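You operate a simulated robot arm through the tools that you are given. There is no shell and no other tool. Be economical: measure what you need, move in short steps, check, and stop when the job is done.

You run a simulated robot arm. Do the job below in one go: nothing can be reset, and whatever is moved stays where it is left.

## Task
Open the cloth drawer, take the green-banded nail brush on the worktop under the wall shelves and put it away inside and shut the drawer again.

Only the result counts: the job must be done as asked and must still hold three seconds after the hand-in. Knocking over, shifting, dropping, spilling or breaking anything else fails it. Flat cloth is picked up by pressing the open fingertips on it (5 to 10 N) and closing them slowly along it; thin cloth reads only 2 to 8 mm in the jaws.

## Robot
A 6-joint arm with a two-finger parallel gripper, fixed in place. Base frame: the origin is at the foot of the arm, x ahead of it, y to its left, z up. Readings come in m, rad, newtons and seconds.
With the tool pointing down near the work surface it reaches from about 0.24 to 0.64 m from the base axis. Its first joint turns from -1.152 to 1.152 rad. Payload 2.7 kg.
The TCP is the grasp point between the finger pads, 0.023 m short of the fingertips. In the tool frame z runs along the fingers and y along their closing line. The gripper opens to 0.094 m. The fingers are 0.038 m wide and 0.01 m thick; the gripper's body (0.054 by 0.096 m) begins 0.039 m behind the TCP.
Orientation is that of the tool frame in the base frame, as a unit quaternion [x, y, z, w]. With the fingers straight down and closing along the base's y, the tool's x points along the base's -x, its y along +y and its z along -z.

## Interface
- The arm moves only by the tool apply_moves. Its argument "increments" is a list of rows, each an object (a shift or turn left out is 0, a gripper value left out holds the last) with "slide": the shift along the tool's x, y, z in m, a list of three; "rotation": the turn, a rotation vector about the tool's x, y, z in degrees, a list of three; "hand": the opening in per cent of the stroke, from 0 (shut) to 100 (fully open). In form: [{"slide": [x, y, z], "rotation": [ax, ay, az], "hand": hand}, ...]. A call has 1 to 10 rows; each row shifts and turns the commanded pose from where the row before left it, along the tool's axes as they then stand. Rows are played at 5 a second. More than 0.05 m and 0.15 rad between two rows, or a gripper value outside its range, and nothing of the call is played. Where a pose cannot be reached the arm comes as near as it can. A force on the tool above 40 N (or 10 N above the force at the start of the call, whichever is more), or a blocked arm, ends the call early, and 0.2 s more pass. Each finger travels about 0.045 m/s and halts on what it meets, pressing with about 43 N; the grip force reading is that of the motor and also rises with nothing between the fingers. The clock runs only during rows and for 0.2 s after the last one: add rows that do not move to give the fingers time. The reply holds the time, the measured pose of the TCP, the force on the tool along the base axes, the opening and the grip force, in the units named above and with some noise.
- Cameras (640 x 400 px; columns grow to the right, rows downward): "scene" is fixed at [0.0916, -0.4649, 1.386]; the picture's right is [0.42, -0.91, 0.00], its down [-0.66, -0.31, -0.69] and it looks along [0.62, 0.29, -0.72] (base axes); focal length 219 px, centre (320, 200). "wrist" rides on the gripper at [0.086, 0.016, -0.074] in the tool frame; the picture's right is [-0.18, 0.98, 0.00], its down [-0.58, -0.11, -0.81] and it looks along [-0.79, -0.15, 0.59] (tool axes); focal length 243 px, centre (320, 200). There is no depth. A picture from a camera that has moved, and an enlarged one, comes with that camera's place and axes in the base frame and with its lens.
- snapshot(camera): a new picture of that camera. No time passes.
- zoom(camera, box): a new picture of the part [left, top, right, bottom] of that camera's present view, enlarged. No time passes.
- hand_in(): hands the job in; it is judged then, once.

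Work in short steps. Places have to be worked out from the pictures, the camera data and where the tool is seen: move nearer, look again, correct. Check each grasp and each placing, and mend what went wrong. You have 90 turns and 36 pictures in all, those below and enlarged ones among them. Open the gripper and draw the arm clear of the work before you hand the job in, unless the task says otherwise; then end with one line.

The tools are called after "Emit:" as a command line: name --argument value ..., lists and objects as JSON in quotes. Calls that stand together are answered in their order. apply_moves: Moves the arm, as the interface text tells. Its arguments: {"type":"object","properties":{"increments":{"type":"array"}},"required":["increments"]} The other tools are called the same way: snapshot (camera) takes a picture; zoom (camera, box) takes an enlarged picture of a part of a camera's view; hand_in () hands the job in.

At the start:

```text
clock: 0.0
tool_pos: [0.4108, -0.13, 1.2006]
tcp_rot: [0.0, 1.0, -0.001, 0.001]
force: [0.1, 0.1, 0.6]
opening: 0.0942
gripper_force: 0.1
```

scene: 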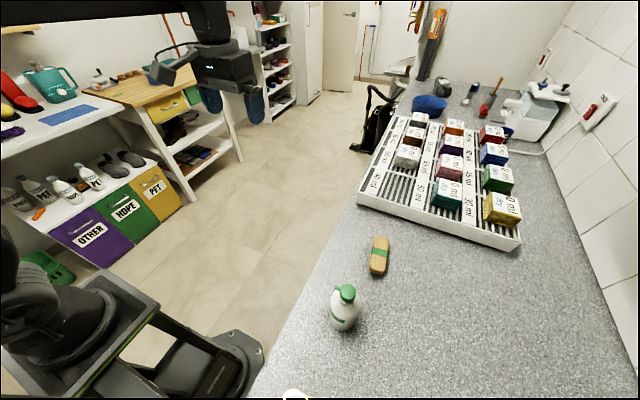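
wrist: 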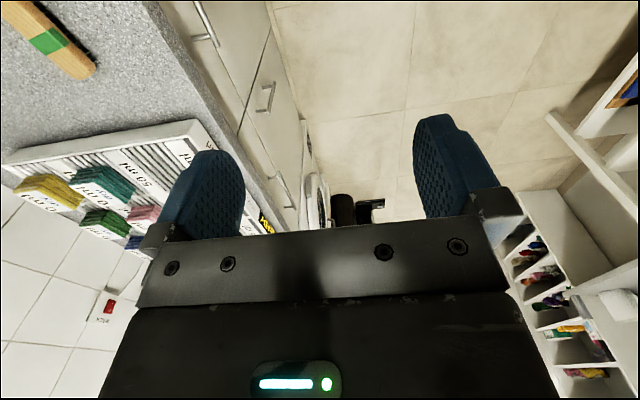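

The brush appears to lie near (0.39, -0.48), and there are handles on the worktop front, near y = -0.33. I'll zoom in on the fronts and on the brush.

Emit:
zoom --camera "wrist" --box '[140, 0, 340, 125]'

Emit:
zoom --camera "scene" --box '[240, 180, 480, 330]'

```text
3.20 times, centred on (240, 62) of wrist
camera zoom: at [0.3229, -0.1142, 1.2745], right [0.18, 0.98, 0.0], down [0.58, -0.11, 0.81], along [0.79, -0.15, -0.59], focal length 776 px, centre (576, 640)
```

zoom: 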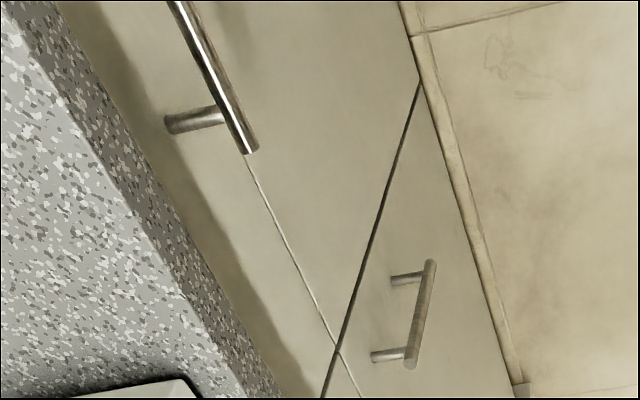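

```text
2.67 times, centred on (360, 255) of scene
camera zoom: at [0.0916, -0.4649, 1.386], right [0.42, -0.91, 0.0], down [-0.66, -0.31, -0.69], along [0.62, 0.29, -0.72], focal length 585 px, centre (213, 53)
```

zoom: 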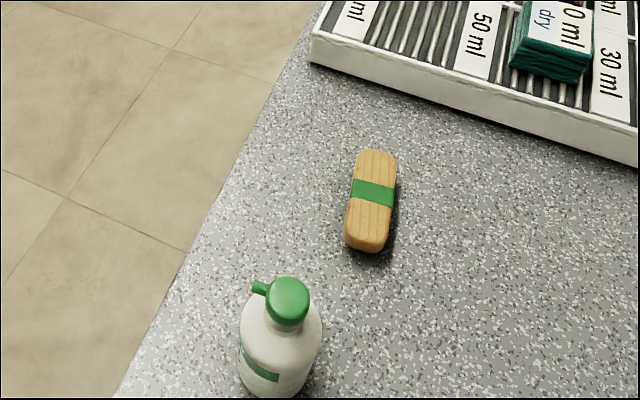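

A shallow drawer with a horizontal bar handle sits just under the worktop edge. I'll back off and turn the wrist camera to face the drawer fronts.

Emit:
apply_moves --increments '[{"slide": [0, 0.04, 0.025]}, {"slide": [0, 0.04, 0.025]}, {"slide": [0, 0.04, 0.025]}, {"slide": [0, 0.03, 0.025], "rotation": [0, 0, 8.5]}, {"rotation": [0, 0, 8.5]}, {"rotation": [0, 0, 8.5]}, {"rotation": [0, 0, 8.5]}, {"rotation": [0, 0, 8.5]}, {"rotation": [0, 0, 8.5]}, {"rotation": [0, 0, 8.5]}]'

Emit:
apply_moves --increments '[{"rotation": [0, 0, 8.5]}, {"rotation": [0, 0, 8.5]}, {"rotation": [0, 0, 8.5]}, {"rotation": [0, 0, 5]}]'

Emit:
snapshot --camera "wrist"

```text
clock: 2.2
tool_pos: [0.4102, 0.0207, 1.0998]
tcp_rot: [0.497, 0.868, 0.0, 0.001]
force: [0.8, -0.3, -1.0]
opening: 0.0939
gripper_force: 0.1
```

```text
clock: 3.2
tool_pos: [0.4112, 0.0183, 1.0999]
tcp_rot: [0.708, 0.707, -0.001, 0.001]
force: [0.1, 0.3, 0.5]
opening: 0.0939
gripper_force: 0.1
```

```text
31 pictures are left
camera wrist: at [0.4261, 0.1054, 1.1744], right [0.98, -0.19, 0.0], down [-0.11, -0.58, 0.81], along [-0.15, -0.79, -0.59], focal length 243 px, centre (320, 200)
```

wrist: 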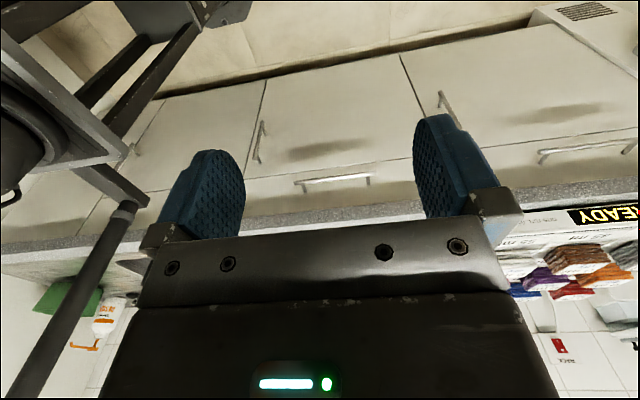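

Two drawers with bar handles show; I need labels. Zooming on both.

Emit:
zoom --camera "wrist" --box '[240, 120, 420, 232]'

Emit:
zoom --camera "wrist" --box '[440, 90, 640, 215]'

```text
3.56 times, centred on (330, 176) of wrist
camera zoom: at [0.4261, 0.1054, 1.1744], right [0.98, -0.19, 0.0], down [-0.11, -0.58, 0.81], along [-0.15, -0.79, -0.59], focal length 863 px, centre (284, 285)
```

zoom: 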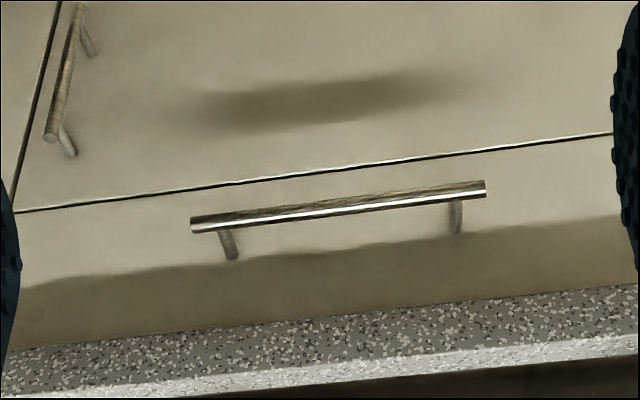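

```text
3.20 times, centred on (540, 152) of wrist
camera zoom: at [0.4261, 0.1054, 1.1744], right [0.98, -0.19, 0.0], down [-0.11, -0.58, 0.81], along [-0.15, -0.79, -0.59], focal length 776 px, centre (-384, 352)
```

zoom: 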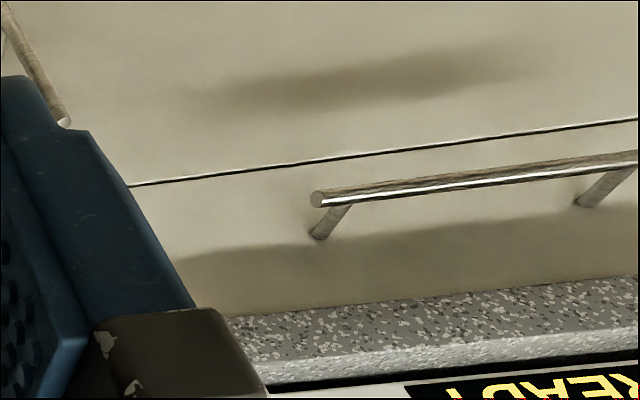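

The reachable drawer's handle triangulates to x 0.28–0.48, y ≈ -0.337, z ≈ 0.783; no other drawer front is within reach. I'll turn back and then tilt the fingers toward -y to grasp the bar with vertical-ish closing.

Emit:
apply_moves --increments '[{"rotation": [0, 0, -8.5]}, {"rotation": [0, 0, -8.5]}, {"rotation": [0, 0, -8.5]}, {"rotation": [0, 0, -8.5]}, {"rotation": [0, 0, -8.5]}, {"rotation": [0, 0, -8.5]}, {"rotation": [0, 0, -8.5]}, {"rotation": [0, 0, -8.5]}, {"rotation": [0, 0, -8.5]}, {"rotation": [0, 0, -8.5]}]'

Emit:
apply_moves --increments '[{"rotation": [0, 0, -5]}, {"rotation": [8.5, 0, 0]}, {"rotation": [8.5, 0, 0]}, {"rotation": [8.5, 0, 0]}, {"rotation": [8.5, 0, 0]}, {"rotation": [8.5, 0, 0]}, {"rotation": [8.5, 0, 0]}, {"rotation": [8.5, 0, 0]}, {"rotation": [5.5, 0, 0]}]'

Emit:
snapshot --camera "scene"

```text
clock: 5.4
tool_pos: [0.4112, 0.019, 1.1003]
tcp_rot: [0.042, 0.999, -0.001, 0.001]
force: [-0.8, -0.1, 0.6]
opening: 0.094
gripper_force: 0.1
```

```text
clock: 7.4
tool_pos: [0.412, 0.0199, 1.1013]
tcp_rot: [0.0, 0.843, -0.539, 0.001]
force: [0.4, 0.1, 0.3]
opening: 0.0942
gripper_force: 0.1
```

```text
28 pictures are left
```

scene: 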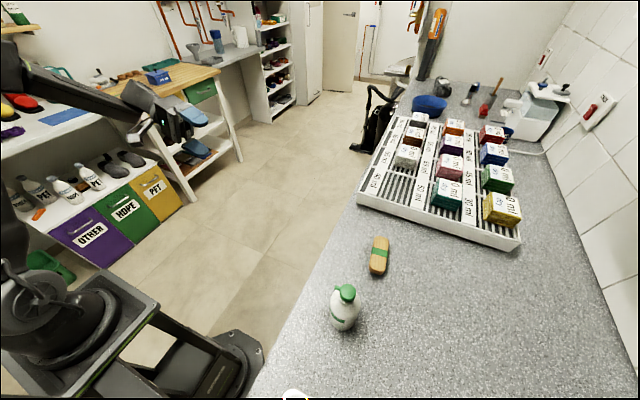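

The arm is tilted 65° toward the drawer. I move to a pre-grasp about 8 cm back from the handle along the tool's axis.

Emit:
apply_moves --increments '[{"slide": [0.0034, 0.0137, 0.0378]}, {"slide": [0.0034, 0.0137, 0.0378]}, {"slide": [0.0034, 0.0137, 0.0378]}, {"slide": [0.0034, 0.0137, 0.0378]}, {"slide": [0.0034, 0.0137, 0.0378]}, {"slide": [0.0034, 0.0137, 0.0378]}, {"slide": [0.0034, 0.0137, 0.0378]}, {"slide": [0.0034, 0.0137, 0.0378]}, {"slide": [0.0034, 0.0137, 0.0378]}, {"slide": [0.0034, 0.0137, 0.0378], "hand": 75}]'

Emit:
snapshot --camera "wrist"

```text
clock: 9.6
tool_pos: [0.3765, -0.2651, 0.8142]
tcp_rot: [0.0, 0.844, -0.537, 0.0]
force: [0.9, -0.2, -0.3]
opening: 0.0706
gripper_force: 0.1
```

```text
27 pictures are left
camera wrist: at [0.2889, -0.1921, 0.831], right [0.19, 0.41, -0.89], down [0.58, 0.68, 0.44], along [0.79, -0.6, -0.11], focal length 243 px, centre (320, 200)
```

wrist: 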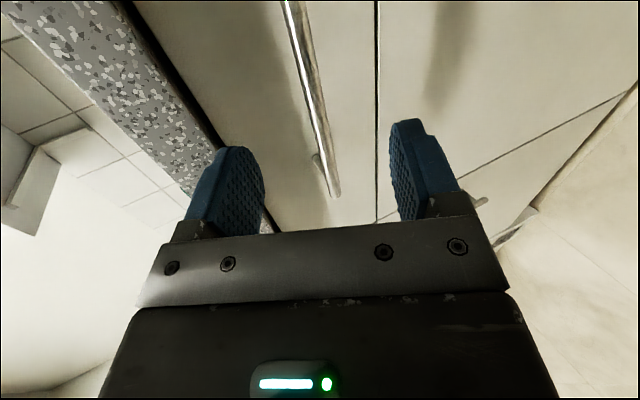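

The bar is between the fingers, at about z 0.789. I correct up by 7 mm, advance to just short of the drawer face and close.

Emit:
apply_moves --increments '[{"slide": [0, -0.0075, 0.02]}, {"slide": [0, 0, 0.023]}, {"slide": [0, 0, 0.013]}, {"slide": [0, 0, 0.01]}, {"hand": 40}, {"hand": 0}, {}, {}, {}, {}]'

Emit:
snapshot --camera "wrist"

```text
clock: 11.8
tool_pos: [0.3774, -0.3273, 0.7907]
tcp_rot: [-0.001, 0.847, -0.532, 0.001]
force: [6.5, 10.5, -35.0]
opening: 0.0117
gripper_force: 45.2
```

```text
26 pictures are left
camera wrist: at [0.2896, -0.2527, 0.8082], right [0.18, 0.43, -0.89], down [0.58, 0.68, 0.45], along [0.79, -0.6, -0.12], focal length 243 px, centre (320, 200)
```

wrist: 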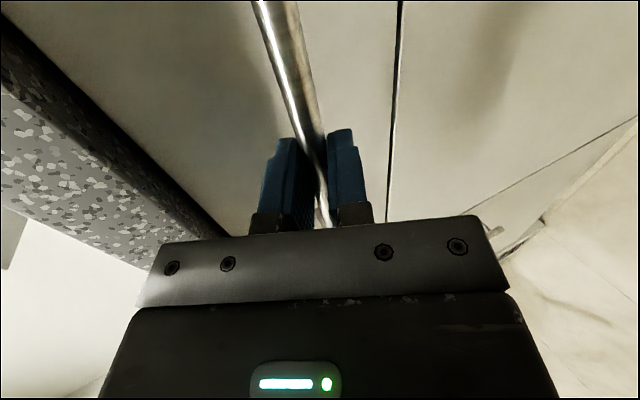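

Gripped (11.7 mm bar). A residual -35 N in z suggests I'm held a bit high, so I ease down a few millimetres first.

Emit:
apply_moves --increments '[{"slide": [0, 0.002, 0.001]}, {"slide": [0, 0.002, 0.001]}, {}]'

```text
clock: 12.6
tool_pos: [0.3778, -0.3263, 0.7909]
tcp_rot: [0.0, 0.844, -0.537, 0.001]
force: [-6.0, 42.2, -2.0]
opening: 0.0115
gripper_force: 44.9
```

The vertical load is gone and there is a push along y. I now pull along +y in small rows.

Emit:
apply_moves --increments '[{"slide": [0, 0.0021, -0.0045]}, {"slide": [0, 0.0042, -0.009]}, {"slide": [0, 0.0042, -0.009]}, {"slide": [0, 0.0042, -0.009]}]'

```text
clock: 13.6
tool_pos: [0.3779, -0.2929, 0.7914]
tcp_rot: [0.001, 0.844, -0.537, 0.0]
force: [4.9, -1.0, -19.3]
opening: 0.0116
gripper_force: 45.0
```

It's moving freely. Continuing to pull to about 0.2 m open.

Emit:
apply_moves --increments '[{"slide": [0, 0.0065, -0.0136]}, {"slide": [0, 0.0065, -0.0136]}, {"slide": [0, 0.0065, -0.0136]}, {"slide": [0, 0.0065, -0.0136]}, {"slide": [0, 0.0065, -0.0136]}, {"slide": [0, 0.0065, -0.0136]}, {"slide": [0, 0.0065, -0.0136]}, {"slide": [0, 0.0065, -0.0136]}, {"slide": [0, 0.0065, -0.0136]}, {"slide": [0, 0.0065, -0.0136]}]'

Emit:
snapshot --camera "scene"

```text
clock: 15.8
tool_pos: [0.379, -0.1427, 0.7907]
tcp_rot: [0.002, 0.841, -0.541, 0.0]
force: [-17.3, 1.2, 31.1]
opening: 0.0117
gripper_force: 45.1
```

```text
25 pictures are left
```

scene: 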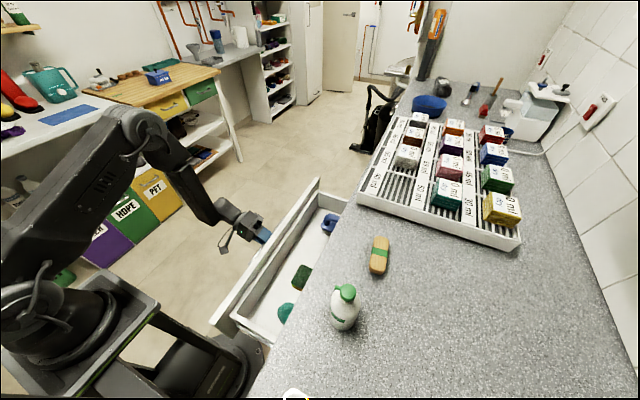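

The drawer is open ~0.18 m with a few items in it. I zoom to find a clear spot and the contents.

Emit:
zoom --camera "scene" --box '[190, 160, 430, 350]'

```text
2.11 times, centred on (310, 255) of scene
camera zoom: at [0.0909, -0.4648, 1.3861], right [0.42, -0.91, 0.0], down [-0.66, -0.31, -0.69], along [0.62, 0.29, -0.72], focal length 462 px, centre (341, 84)
```

zoom: 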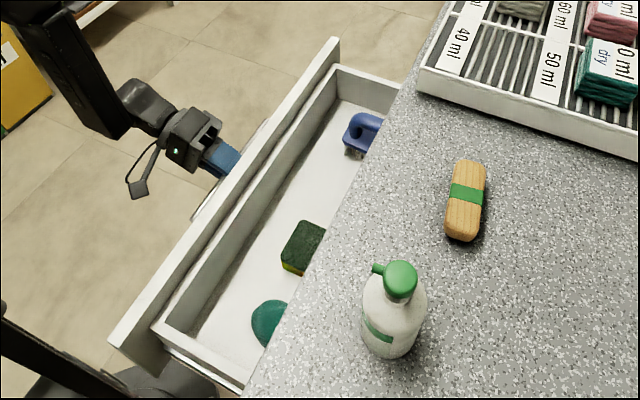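

Free floor in the drawer lies around (0.41, -0.27), between sponge and blue brush; the nail brush is centred near (0.39, -0.48), long axis ~9° off x. I release the handle and back straight off.

Emit:
apply_moves --increments '[{"hand": 50}, {"hand": 70}, {"hand": 70}, {}, {"slide": [0, 0, -0.02]}, {"slide": [0, 0, -0.04]}, {"slide": [0, -0.02, -0.04]}, {"slide": [0, -0.04, -0.03]}, {"slide": [0, -0.04, -0.03]}, {"slide": [0, -0.04, -0.03]}]'

Emit:
apply_moves --increments '[{"slide": [0, -0.04, -0.03]}, {"slide": [0, -0.04, 0]}, {"rotation": [-8.5, 0, 0]}, {"rotation": [-8.5, 0, 0]}, {"rotation": [-8.5, 0, 0]}, {"rotation": [-8.5, 0, 0]}, {"rotation": [-8.5, 0, 0]}, {"rotation": [-8.5, 0, 0]}, {"rotation": [-8.5, 0, 0]}, {"rotation": [-5.5, 0, 0]}]'

```text
clock: 18.0
tool_pos: [0.3783, -0.0295, 0.996]
tcp_rot: [0.0, 0.843, -0.538, 0.0]
force: [0.2, 1.3, 0.6]
opening: 0.0657
gripper_force: 0.1
```

```text
clock: 20.2
tool_pos: [0.378, -0.0348, 1.0817]
tcp_rot: [0.0, 1.0, 0.001, 0.001]
force: [0.1, -0.1, -0.1]
opening: 0.0659
gripper_force: 0.1
```

Tool is vertical and clear of the drawer. I move over the brush at z 1.08, opening fully.

Emit:
apply_moves --increments '[{"slide": [-0.0013, -0.0447, 0], "hand": 90}, {"slide": [-0.0013, -0.0447, 0]}, {"slide": [-0.0013, -0.0447, 0]}, {"slide": [-0.0013, -0.0447, 0]}, {"slide": [-0.0013, -0.0447, 0]}, {"slide": [-0.0013, -0.0447, 0]}, {"slide": [-0.0013, -0.0447, 0]}, {"slide": [-0.0013, -0.0447, 0]}, {"slide": [-0.0013, -0.0447, 0]}, {"slide": [-0.0013, -0.0447, 0], "rotation": [0, 0, -8.5]}]'

Emit:
snapshot --camera "wrist"

Emit:
snapshot --camera "scene"

```text
clock: 22.4
tool_pos: [0.3827, -0.4767, 1.0783]
tcp_rot: [-0.074, 0.997, 0.0, -0.001]
force: [0.5, 0.8, -0.7]
opening: 0.0846
gripper_force: 0.1
out of reach, approached as far as the arm can: row 10
```

```text
23 pictures are left
camera wrist: at [0.2936, -0.4746, 1.1522], right [0.04, 1.0, 0.0], down [0.59, -0.02, 0.81], along [0.8, -0.03, -0.59], focal length 243 px, centre (320, 200)
```

wrist: 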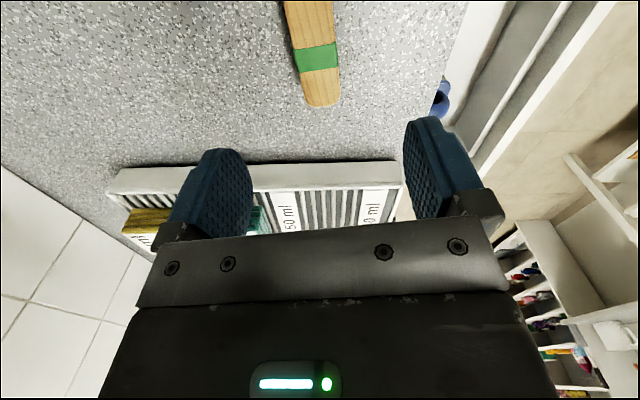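

```text
22 pictures are left
```

scene: 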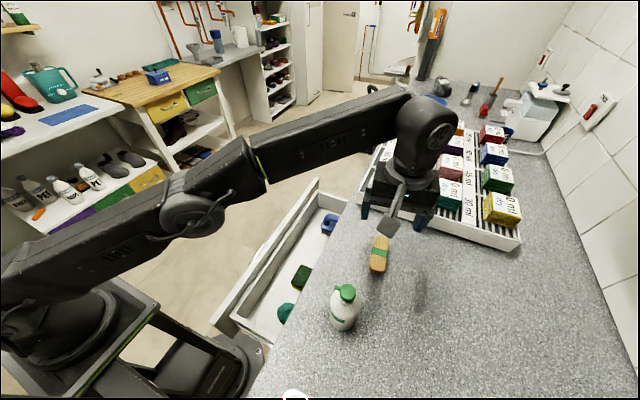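

Wrist view confirms the brush at (0.394, -0.481), aligned with the fingers. I descend partway and re-check the reading.

Emit:
apply_moves --increments '[{"slide": [0, 0, 0.03]}, {"slide": [0, 0, 0.03]}, {"slide": [0, 0, 0.03]}]'

Emit:
snapshot --camera "wrist"

```text
clock: 23.2
tool_pos: [0.3836, -0.4771, 0.9877]
tcp_rot: [-0.074, 0.997, -0.001, 0.002]
force: [-1.4, 0.2, 0.1]
opening: 0.0844
gripper_force: 0.1
```

```text
21 pictures are left
camera wrist: at [0.2945, -0.4731, 1.0619], right [0.04, 1.0, 0.0], down [0.59, -0.02, 0.81], along [0.81, -0.03, -0.59], focal length 243 px, centre (320, 200)
```

wrist: 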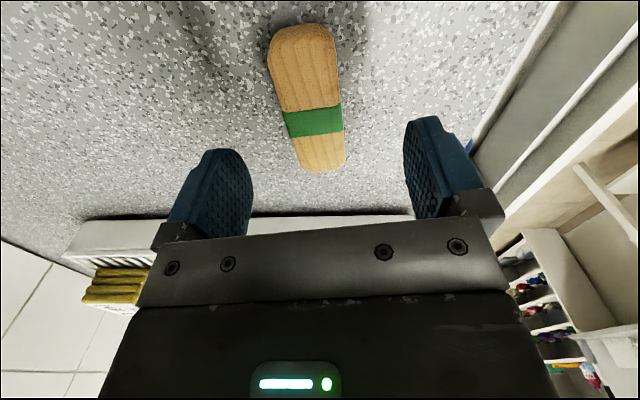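

Brush centre reads about (0.398, -0.481); I shift 13 mm in x, 4 mm in y, and lower to about z 0.93.

Emit:
apply_moves --increments '[{"slide": [-0.0123, -0.0059, 0.02]}, {"slide": [0, 0, 0.02]}, {"slide": [0, 0, 0.01]}, {"slide": [0, 0, 0.006]}]'

Emit:
snapshot --camera "wrist"

```text
clock: 24.2
tool_pos: [0.3974, -0.4789, 0.932]
tcp_rot: [-0.074, 0.997, -0.001, 0.0]
force: [-0.7, -0.3, -0.6]
opening: 0.0845
gripper_force: 0.1
```

```text
20 pictures are left
camera wrist: at [0.3073, -0.477, 1.0057], right [0.04, 1.0, 0.0], down [0.59, -0.02, 0.81], along [0.81, -0.03, -0.59], focal length 243 px, centre (320, 200)
```

wrist: 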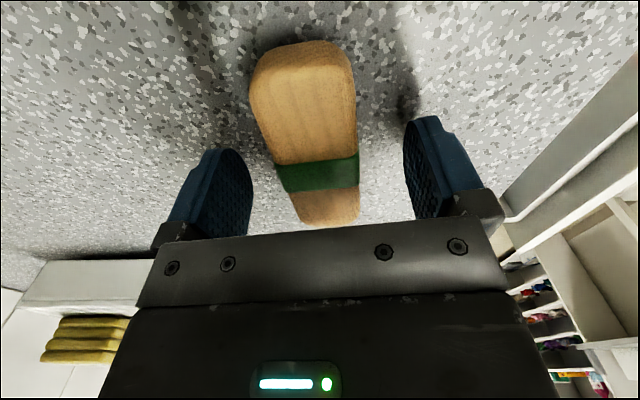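

Well centred between the pads. I lower 3 mm more and close gently.

Emit:
apply_moves --increments '[{"slide": [0, 0, 0.003], "hand": 65}, {"hand": 50}, {"hand": 40}, {"hand": 30}, {"hand": 30}, {"hand": 25}, {}, {}]'

```text
clock: 26.0
tool_pos: [0.3966, -0.4794, 0.9285]
tcp_rot: [-0.075, 0.997, 0.0, 0.001]
force: [0.3, -0.3, -1.0]
opening: 0.0349
gripper_force: 42.1
```

Gripped at 35 mm. Lifting straight up.

Emit:
apply_moves --increments '[{"slide": [0, 0, -0.02], "hand": 20}, {"slide": [0, 0, -0.03]}, {"slide": [0, 0, -0.03]}, {"slide": [0, 0, -0.03]}]'

Emit:
snapshot --camera "wrist"

Emit:
zoom --camera "scene" --box '[190, 160, 510, 360]'

```text
clock: 27.0
tool_pos: [0.3957, -0.4786, 1.0392]
tcp_rot: [-0.074, 0.997, 0.001, 0.0]
force: [-0.3, -0.3, -0.3]
opening: 0.0353
gripper_force: 42.9
```

```text
19 pictures are left
camera wrist: at [0.3063, -0.4763, 1.1133], right [0.04, 1.0, 0.0], down [0.59, -0.02, 0.81], along [0.81, -0.03, -0.59], focal length 243 px, centre (320, 200)
```

wrist: 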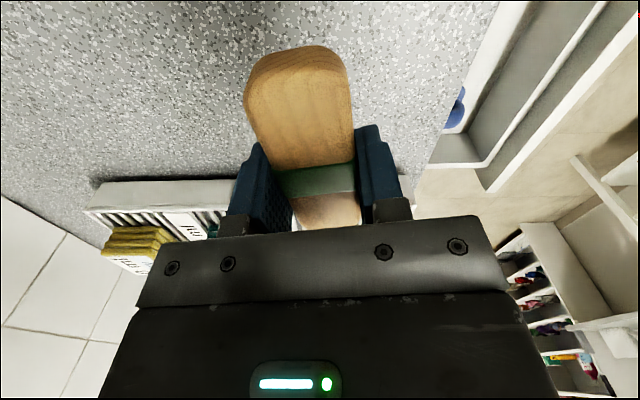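

```text
2.00 times, centred on (350, 260) of scene
camera zoom: at [0.0916, -0.4649, 1.386], right [0.42, -0.91, 0.0], down [-0.66, -0.31, -0.69], along [0.62, 0.29, -0.72], focal length 439 px, centre (260, 80)
```

zoom: 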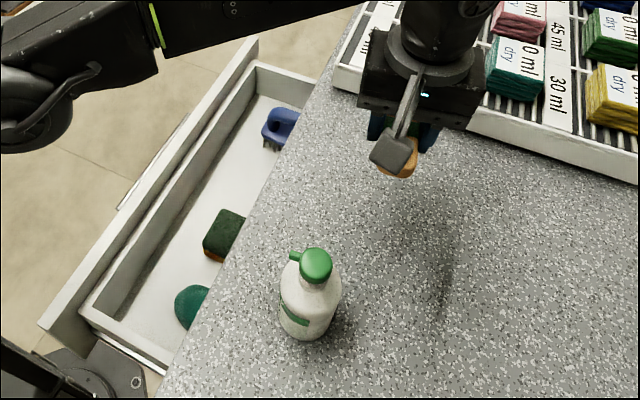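

The brush is held. I carry it over the drawer's free space at about (0.413, -0.282), squaring the tool, and look.

Emit:
apply_moves --increments '[{"rotation": [0, 0, 8.5]}, {"slide": [-0.003, 0.04, 0]}, {"slide": [-0.004, 0.04, 0]}, {"slide": [-0.004, 0.04, 0]}, {"slide": [-0.003, 0.04, 0]}, {"slide": [-0.003, 0.037, 0]}, {"slide": [0, 0, 0.03]}, {"slide": [0, 0, 0.03]}]'

Emit:
snapshot --camera "wrist"

Emit:
zoom --camera "scene" --box '[190, 160, 430, 310]'

```text
clock: 28.8
tool_pos: [0.414, -0.2825, 0.9772]
tcp_rot: [0.0, 1.0, 0.001, 0.0]
force: [0.1, -0.3, -1.0]
opening: 0.0349
gripper_force: 42.7
```

```text
17 pictures are left
camera wrist: at [0.3259, -0.2665, 1.0515], right [0.18, 0.98, 0.0], down [0.58, -0.11, 0.81], along [0.79, -0.15, -0.59], focal length 243 px, centre (320, 200)
```

wrist: 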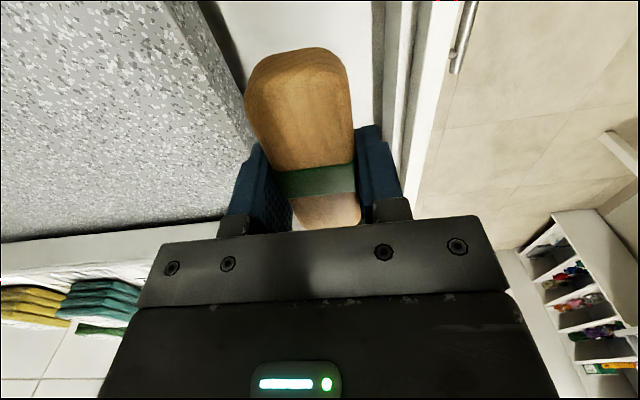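

```text
2.67 times, centred on (310, 235) of scene
camera zoom: at [0.0916, -0.4649, 1.386], right [0.42, -0.91, 0.0], down [-0.66, -0.31, -0.69], along [0.62, 0.29, -0.72], focal length 585 px, centre (347, 107)
```

zoom: 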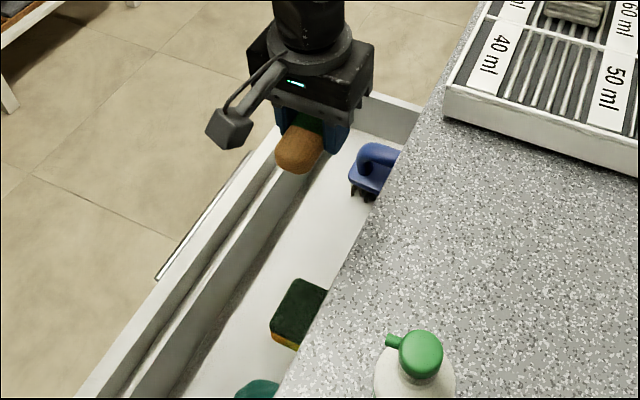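

Checking clearances: zoom on the wrist view of the front wall and worktop edge.

Emit:
zoom --camera "wrist" --box '[180, 0, 500, 200]'

```text
2.00 times, centred on (340, 100) of wrist
camera zoom: at [0.3259, -0.2665, 1.0515], right [0.18, 0.98, 0.0], down [0.58, -0.11, 0.81], along [0.79, -0.15, -0.59], focal length 485 px, centre (280, 400)
```

zoom: 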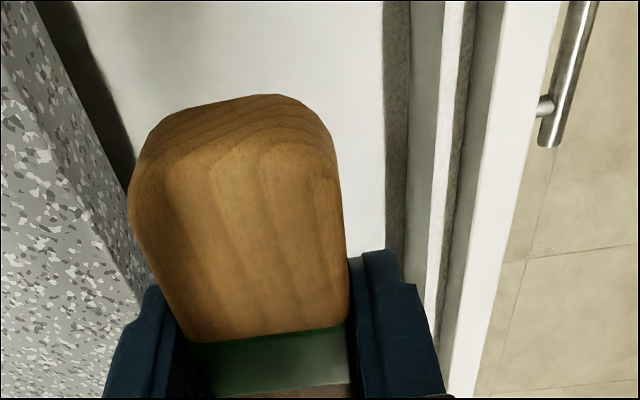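

Walls: front wall inside ≈ y -0.22, worktop edge ≈ -0.348, floor ≈ z 0.72. I shift 2 mm toward the worktop and descend stepwise, watching the force.

Emit:
apply_moves --increments '[{"slide": [0, -0.002, 0.03]}, {"slide": [0, 0, 0.03]}, {"slide": [0, 0, 0.03]}, {"slide": [0, 0, 0.03]}, {"slide": [0, 0, 0.02]}]'

Emit:
zoom --camera "scene" --box '[190, 160, 430, 310]'

Emit:
snapshot --camera "wrist"

```text
clock: 30.0
tool_pos: [0.4129, -0.2842, 0.8399]
tcp_rot: [0.0, 1.0, -0.001, 0.001]
force: [0.2, -0.3, -1.5]
opening: 0.035
gripper_force: 43.0
```

```text
2.67 times, centred on (310, 235) of scene
camera zoom: at [0.0916, -0.4649, 1.386], right [0.42, -0.91, 0.0], down [-0.66, -0.31, -0.69], along [0.62, 0.29, -0.72], focal length 585 px, centre (347, 107)
```

zoom: 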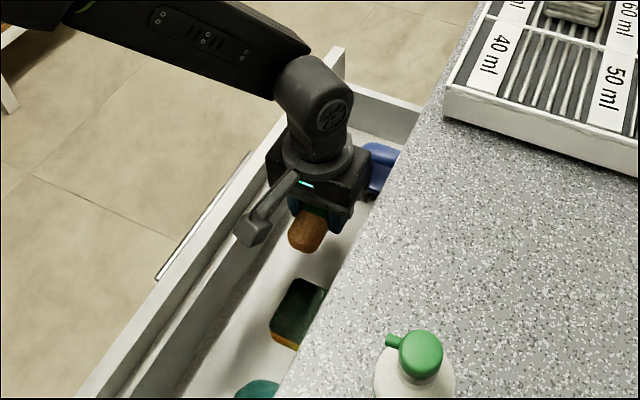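

```text
13 pictures are left
camera wrist: at [0.3253, -0.2686, 0.9138], right [0.18, 0.98, 0.0], down [0.58, -0.11, 0.81], along [0.79, -0.15, -0.59], focal length 243 px, centre (320, 200)
```

wrist: 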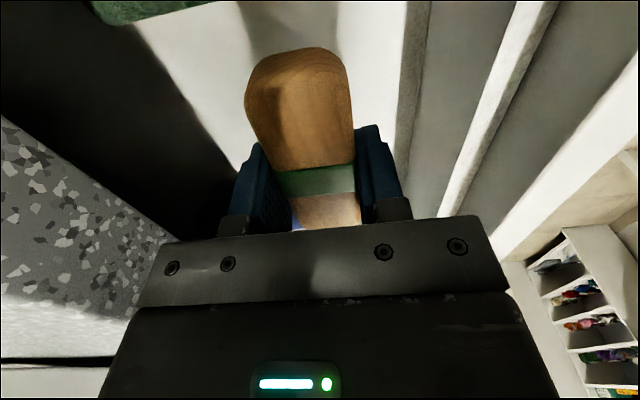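

Clearances look good. Descending further in smaller steps until contact.

Emit:
apply_moves --increments '[{"slide": [0, 0, 0.02]}, {"slide": [0, 0, 0.02]}, {"slide": [0, 0, 0.012]}]'

Emit:
zoom --camera "scene" --box '[190, 160, 430, 310]'

```text
clock: 30.8
tool_pos: [0.4137, -0.2863, 0.7882]
tcp_rot: [-0.001, 1.0, -0.001, 0.001]
force: [0.3, -0.4, -1.4]
opening: 0.0353
gripper_force: 43.2
```

```text
2.67 times, centred on (310, 235) of scene
camera zoom: at [0.0916, -0.4649, 1.386], right [0.42, -0.91, 0.0], down [-0.66, -0.31, -0.69], along [0.62, 0.29, -0.72], focal length 585 px, centre (347, 107)
```

zoom: 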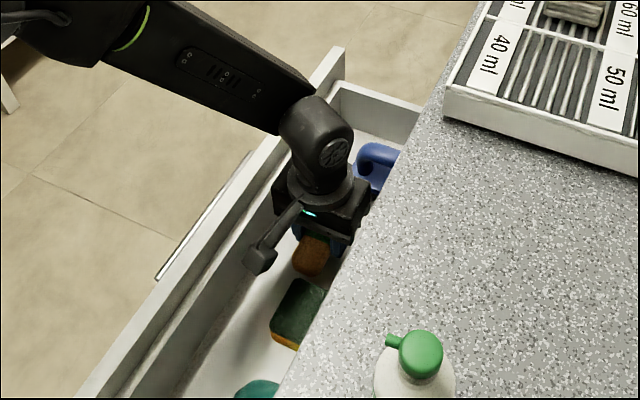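

No contact yet. Inching down in 4 mm rows, watching for floor contact.

Emit:
apply_moves --increments '[{"slide": [0, 0, 0.006]}, {"slide": [0, 0, 0.006]}, {"slide": [0, 0, 0.005]}, {"slide": [0, 0, 0.005]}]'

```text
clock: 31.5
tool_pos: [0.4158, -0.2886, 0.7793]
tcp_rot: [0.0, 1.0, -0.002, 0.002]
force: [-0.8, -1.2, 2.1]
opening: 0.0352
gripper_force: 43.0
stopped in row 3: the force on the tool passed its limit (the readings are from after the stop); the commanded pose is now the measured one
```

Contact at TCP z 0.779. I check whether it's the brush on the floor or something else.

Emit:
snapshot --camera "wrist"

Emit:
zoom --camera "scene" --box '[230, 180, 390, 280]'

```text
11 pictures are left
camera wrist: at [0.327, -0.2714, 0.8537], right [0.18, 0.98, 0.0], down [0.58, -0.1, 0.81], along [0.8, -0.15, -0.59], focal length 243 px, centre (320, 200)
```

wrist: 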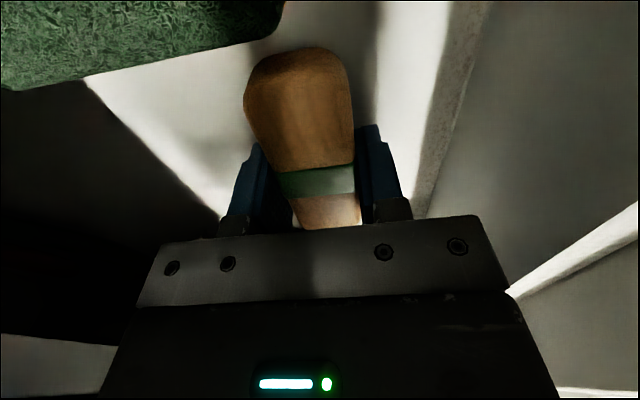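

```text
4.00 times, centred on (310, 230) of scene
camera zoom: at [0.0915, -0.4649, 1.386], right [0.42, -0.91, 0.0], down [-0.66, -0.31, -0.69], along [0.62, 0.29, -0.72], focal length 877 px, centre (360, 80)
```

zoom: 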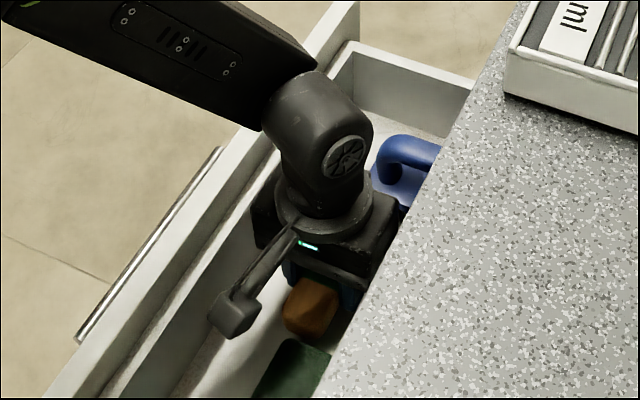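

Geometry suggests the floor is at ≈0.75, matching the brush bottom (TCP−0.029). A 1.5 mm press will confirm vertical contact.

Emit:
apply_moves --increments '[{"slide": [0, 0, 0.0015]}, {}]'

```text
clock: 32.1
tool_pos: [0.415, -0.2883, 0.7794]
tcp_rot: [0.0, 1.0, -0.004, 0.004]
force: [-1.4, -1.0, 20.5]
opening: 0.0351
gripper_force: 43.0
```

Pure vertical reaction: the brush rests on the drawer floor. I open moderately and lift straight out.

Emit:
apply_moves --increments '[{"slide": [0, 0, -0.001]}, {"hand": 50}, {"hand": 58}, {}, {}, {"slide": [0, 0, -0.02]}, {"slide": [0, 0, -0.03]}, {"slide": [0, 0, -0.04]}, {"slide": [0, 0, -0.045]}, {"slide": [0, 0, -0.045]}]'

Emit:
apply_moves --increments '[{"slide": [0, 0, -0.045]}, {"slide": [0, 0.045, -0.02]}, {"slide": [0, 0.045, -0.02]}, {"slide": [0, 0.045, 0]}, {"slide": [0, 0.045, 0]}, {"slide": [0, 0.045, 0]}]'

Emit:
zoom --camera "scene" --box '[190, 160, 430, 350]'

```text
clock: 34.3
tool_pos: [0.4162, -0.2853, 0.962]
tcp_rot: [0.0, 1.0, -0.001, 0.001]
force: [0.8, 0.1, 0.3]
opening: 0.0547
gripper_force: 0.0
```

```text
clock: 35.7
tool_pos: [0.4155, -0.0593, 1.0422]
tcp_rot: [0.002, 1.0, -0.003, 0.002]
force: [-0.1, -0.1, -0.6]
opening: 0.0545
gripper_force: 0.0
```

```text
2.11 times, centred on (310, 255) of scene
camera zoom: at [0.0915, -0.465, 1.386], right [0.42, -0.91, 0.0], down [-0.66, -0.31, -0.69], along [0.62, 0.29, -0.72], focal length 462 px, centre (341, 84)
```

zoom: 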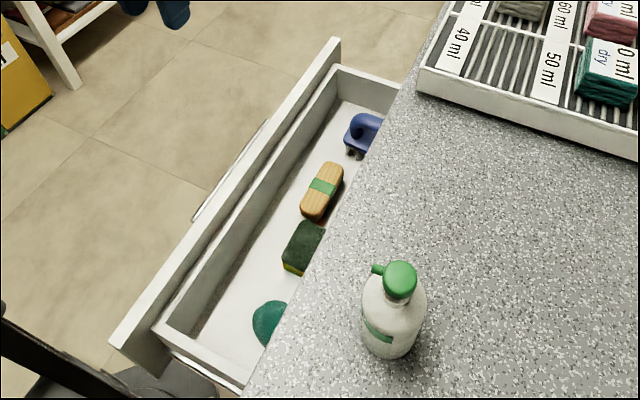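

The nail brush lies flat in the drawer with nothing else disturbed. Now I tilt again and return to the handle's pre-grasp to push it shut.

Emit:
apply_moves --increments '[{"rotation": [8.5, 0, 0], "hand": 75}, {"rotation": [8.5, 0, 0]}, {"rotation": [8.5, 0, 0]}, {"rotation": [8.5, 0, 0]}, {"rotation": [8.5, 0, 0]}, {"rotation": [8.5, 0, 0]}, {"rotation": [8.5, 0, 0]}, {"rotation": [5.5, 0, 0]}]'

Emit:
apply_moves --increments '[{"slide": [0.0063, 0.032, 0.0186]}, {"slide": [0.0063, 0.032, 0.0186]}, {"slide": [0.0063, 0.032, 0.0186]}, {"slide": [0.0063, 0.032, 0.0186]}, {"slide": [0.0063, 0.032, 0.0186]}, {"slide": [0.0063, 0.032, 0.0186]}]'

Emit:
snapshot --camera "wrist"

```text
clock: 37.5
tool_pos: [0.414, -0.061, 1.0435]
tcp_rot: [0.001, 0.842, -0.54, 0.002]
force: [-0.2, 0.2, -0.5]
opening: 0.0707
gripper_force: 0.0
```

```text
clock: 38.9
tool_pos: [0.3762, -0.0823, 0.8176]
tcp_rot: [0.001, 0.843, -0.538, 0.002]
force: [0.1, 0.0, 0.6]
opening: 0.0704
gripper_force: 0.0
```

```text
8 pictures are left
camera wrist: at [0.2872, -0.008, 0.8339], right [0.19, 0.41, -0.89], down [0.58, 0.69, 0.44], along [0.79, -0.6, -0.11], focal length 243 px, centre (320, 200)
```

wrist: 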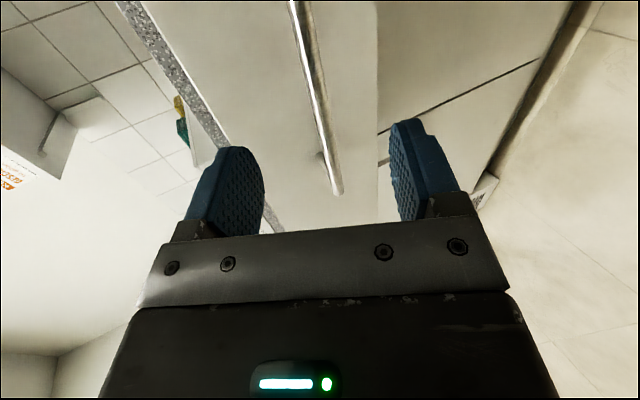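

Same relative view as before. Advancing 6.6 cm and closing on the bar.

Emit:
apply_moves --increments '[{"slide": [0, -0.001, 0.025]}, {"slide": [0, 0, 0.025]}, {"slide": [0, 0, 0.014]}, {"hand": 45}, {"hand": 25}, {"hand": 5}, {}, {}, {}]'

```text
clock: 40.9
tool_pos: [0.3772, -0.1396, 0.7928]
tcp_rot: [0.0, 0.843, -0.539, 0.001]
force: [6.5, 1.3, -19.8]
opening: 0.0107
gripper_force: 45.0
```

Gripped. Pushing the drawer back in along -y, stopping short of the end.

Emit:
apply_moves --increments '[{"slide": [0, 0.0015, 0.0007]}, {"slide": [0, -0.0042, 0.0091]}, {"slide": [0, -0.0063, 0.0136]}, {"slide": [0, -0.0063, 0.0136]}, {"slide": [0, -0.0063, 0.0136]}, {"slide": [0, -0.0063, 0.0136]}, {"slide": [0, -0.0063, 0.0136]}, {"slide": [0, -0.0063, 0.0136]}, {"slide": [0, -0.0063, 0.0136]}, {"slide": [0, -0.0063, 0.0136]}]'

```text
clock: 43.1
tool_pos: [0.3776, -0.2695, 0.7934]
tcp_rot: [0.001, 0.843, -0.538, 0.001]
force: [-1.6, -0.1, -26.0]
opening: 0.0113
gripper_force: 45.1
```

About 5.5 cm remain. Continuing with smaller rows toward the stop.

Emit:
apply_moves --increments '[{"slide": [0, 0.0015, 0.0007]}, {"slide": [0, -0.0042, 0.0091]}, {"slide": [0, -0.0042, 0.0091]}, {"slide": [0, -0.0042, 0.0091]}, {"slide": [0, -0.0042, 0.0091]}, {"slide": [0, -0.0032, 0.0068]}, {"slide": [0, -0.0017, 0.0036]}, {"slide": [0, -0.0013, 0.0027]}, {"slide": [0, -0.0013, 0.0027]}, {}]'

```text
clock: 44.9
tool_pos: [0.3766, -0.3199, 0.7935]
tcp_rot: [-0.002, 0.842, -0.54, 0.003]
force: [-4.2, 5.9, 7.2]
opening: 0.0109
gripper_force: 44.9
stopped in row 9: the force on the tool passed its limit (the readings are from after the stop); the commanded pose is now the measured one
```

It hit a stop near the expected end. Checking whether the front is flush.

Emit:
snapshot --camera "wrist"

Emit:
apply_moves --increments '[{"slide": [0, -0.0009, 0.0018]}, {"slide": [0, -0.0009, 0.0018]}, {}]'

```text
7 pictures are left
camera wrist: at [0.289, -0.2474, 0.809], right [0.18, 0.41, -0.89], down [0.58, 0.69, 0.44], along [0.8, -0.6, -0.11], focal length 243 px, centre (320, 200)
```

wrist: 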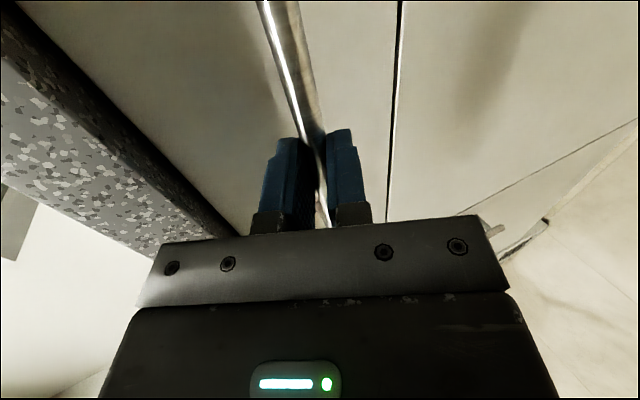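

```text
clock: 45.5
tool_pos: [0.3774, -0.3218, 0.7924]
tcp_rot: [-0.001, 0.842, -0.539, 0.004]
force: [-5.4, 11.8, 7.6]
opening: 0.0108
gripper_force: 44.9
stopped in row 2: the force on the tool passed its limit (the readings are from after the stop); the commanded pose is now the measured one
```

It looks flush, having crept another ~2 mm. One more press, then release gently and back off to inspect.

Emit:
apply_moves --increments '[{"slide": [0, -0.0009, 0.0018]}, {"slide": [0, -0.0009, 0.0018]}, {}]'

Emit:
apply_moves --increments '[{"hand": 30}, {"hand": 60}, {"hand": 65}, {}, {"slide": [0, 0, -0.02]}, {"slide": [0, 0, -0.04]}, {"slide": [0, 0, -0.045]}, {"slide": [0, 0, -0.045]}]'

Emit:
snapshot --camera "wrist"

```text
clock: 46.0
tool_pos: [0.3784, -0.3224, 0.7921]
tcp_rot: [-0.003, 0.843, -0.539, 0.004]
force: [-5.8, 11.9, 6.4]
opening: 0.0108
gripper_force: 44.7
stopped in row 2: the force on the tool passed its limit (the readings are from after the stop); the commanded pose is now the measured one
```

```text
clock: 47.8
tool_pos: [0.3783, -0.1865, 0.8548]
tcp_rot: [-0.003, 0.843, -0.538, 0.004]
force: [-1.1, 0.0, -0.6]
opening: 0.061
gripper_force: 0.1
```

```text
6 pictures are left
camera wrist: at [0.2884, -0.1134, 0.8708], right [0.18, 0.42, -0.89], down [0.57, 0.69, 0.44], along [0.8, -0.59, -0.11], focal length 243 px, centre (320, 200)
```

wrist: 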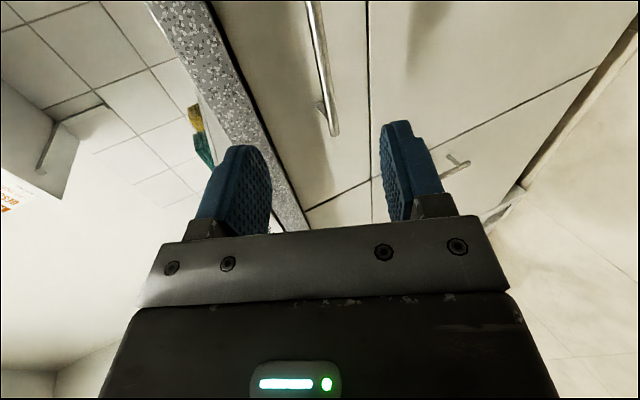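

Zoom on the seam between this drawer and its neighbours to check flushness.

Emit:
zoom --camera "wrist" --box '[260, 80, 420, 230]'

Emit:
apply_moves --increments '[{"slide": [0, -0.02, -0.045]}, {"slide": [0, -0.02, -0.045]}, {"slide": [0, -0.04, -0.02]}, {"slide": [0, -0.04, -0.02]}, {"slide": [0, -0.04, -0.02]}]'

Emit:
snapshot --camera "scene"

```text
2.67 times, centred on (340, 155) of wrist
camera zoom: at [0.2884, -0.1134, 0.8708], right [0.18, 0.42, -0.89], down [0.57, 0.69, 0.44], along [0.8, -0.59, -0.11], focal length 647 px, centre (267, 320)
```

zoom: 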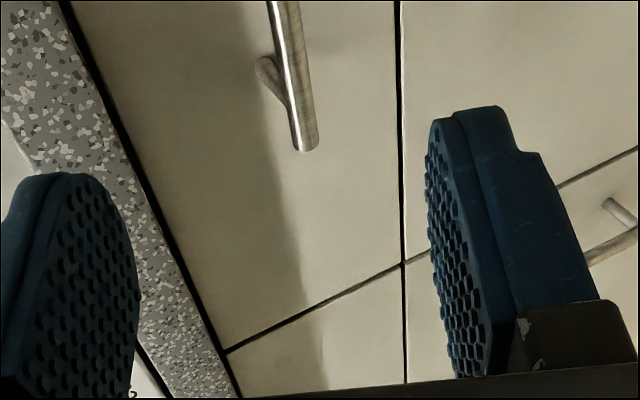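

```text
clock: 49.0
tool_pos: [0.3763, -0.1159, 1.0644]
tcp_rot: [-0.003, 0.843, -0.538, 0.003]
force: [0.3, 0.4, -1.0]
opening: 0.0609
gripper_force: 0.1
```

```text
4 pictures are left
```

scene: 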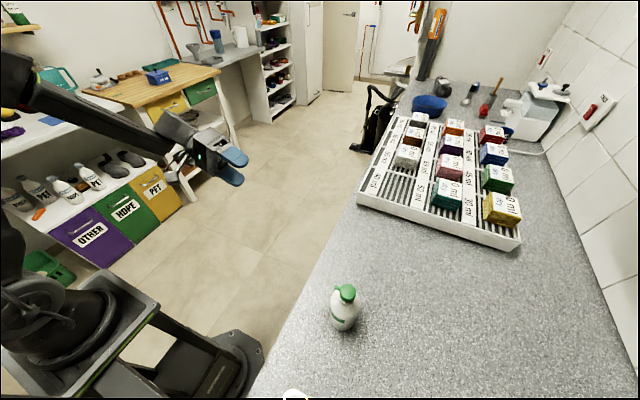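

The drawer front is flush with its neighbours, the worktop is otherwise unchanged, and the arm is clear with the gripper open. Handing in.

Emit:
hand_in

```text
The job is handed in.
```

I put the green-banded nail brush in the drawer under the worktop, shut the drawer flush and handed the job in. No drawer carried a label, so I took the only one within reach to be the cloth drawer; it held a sponge and brushes, and I saw no cloths in it.
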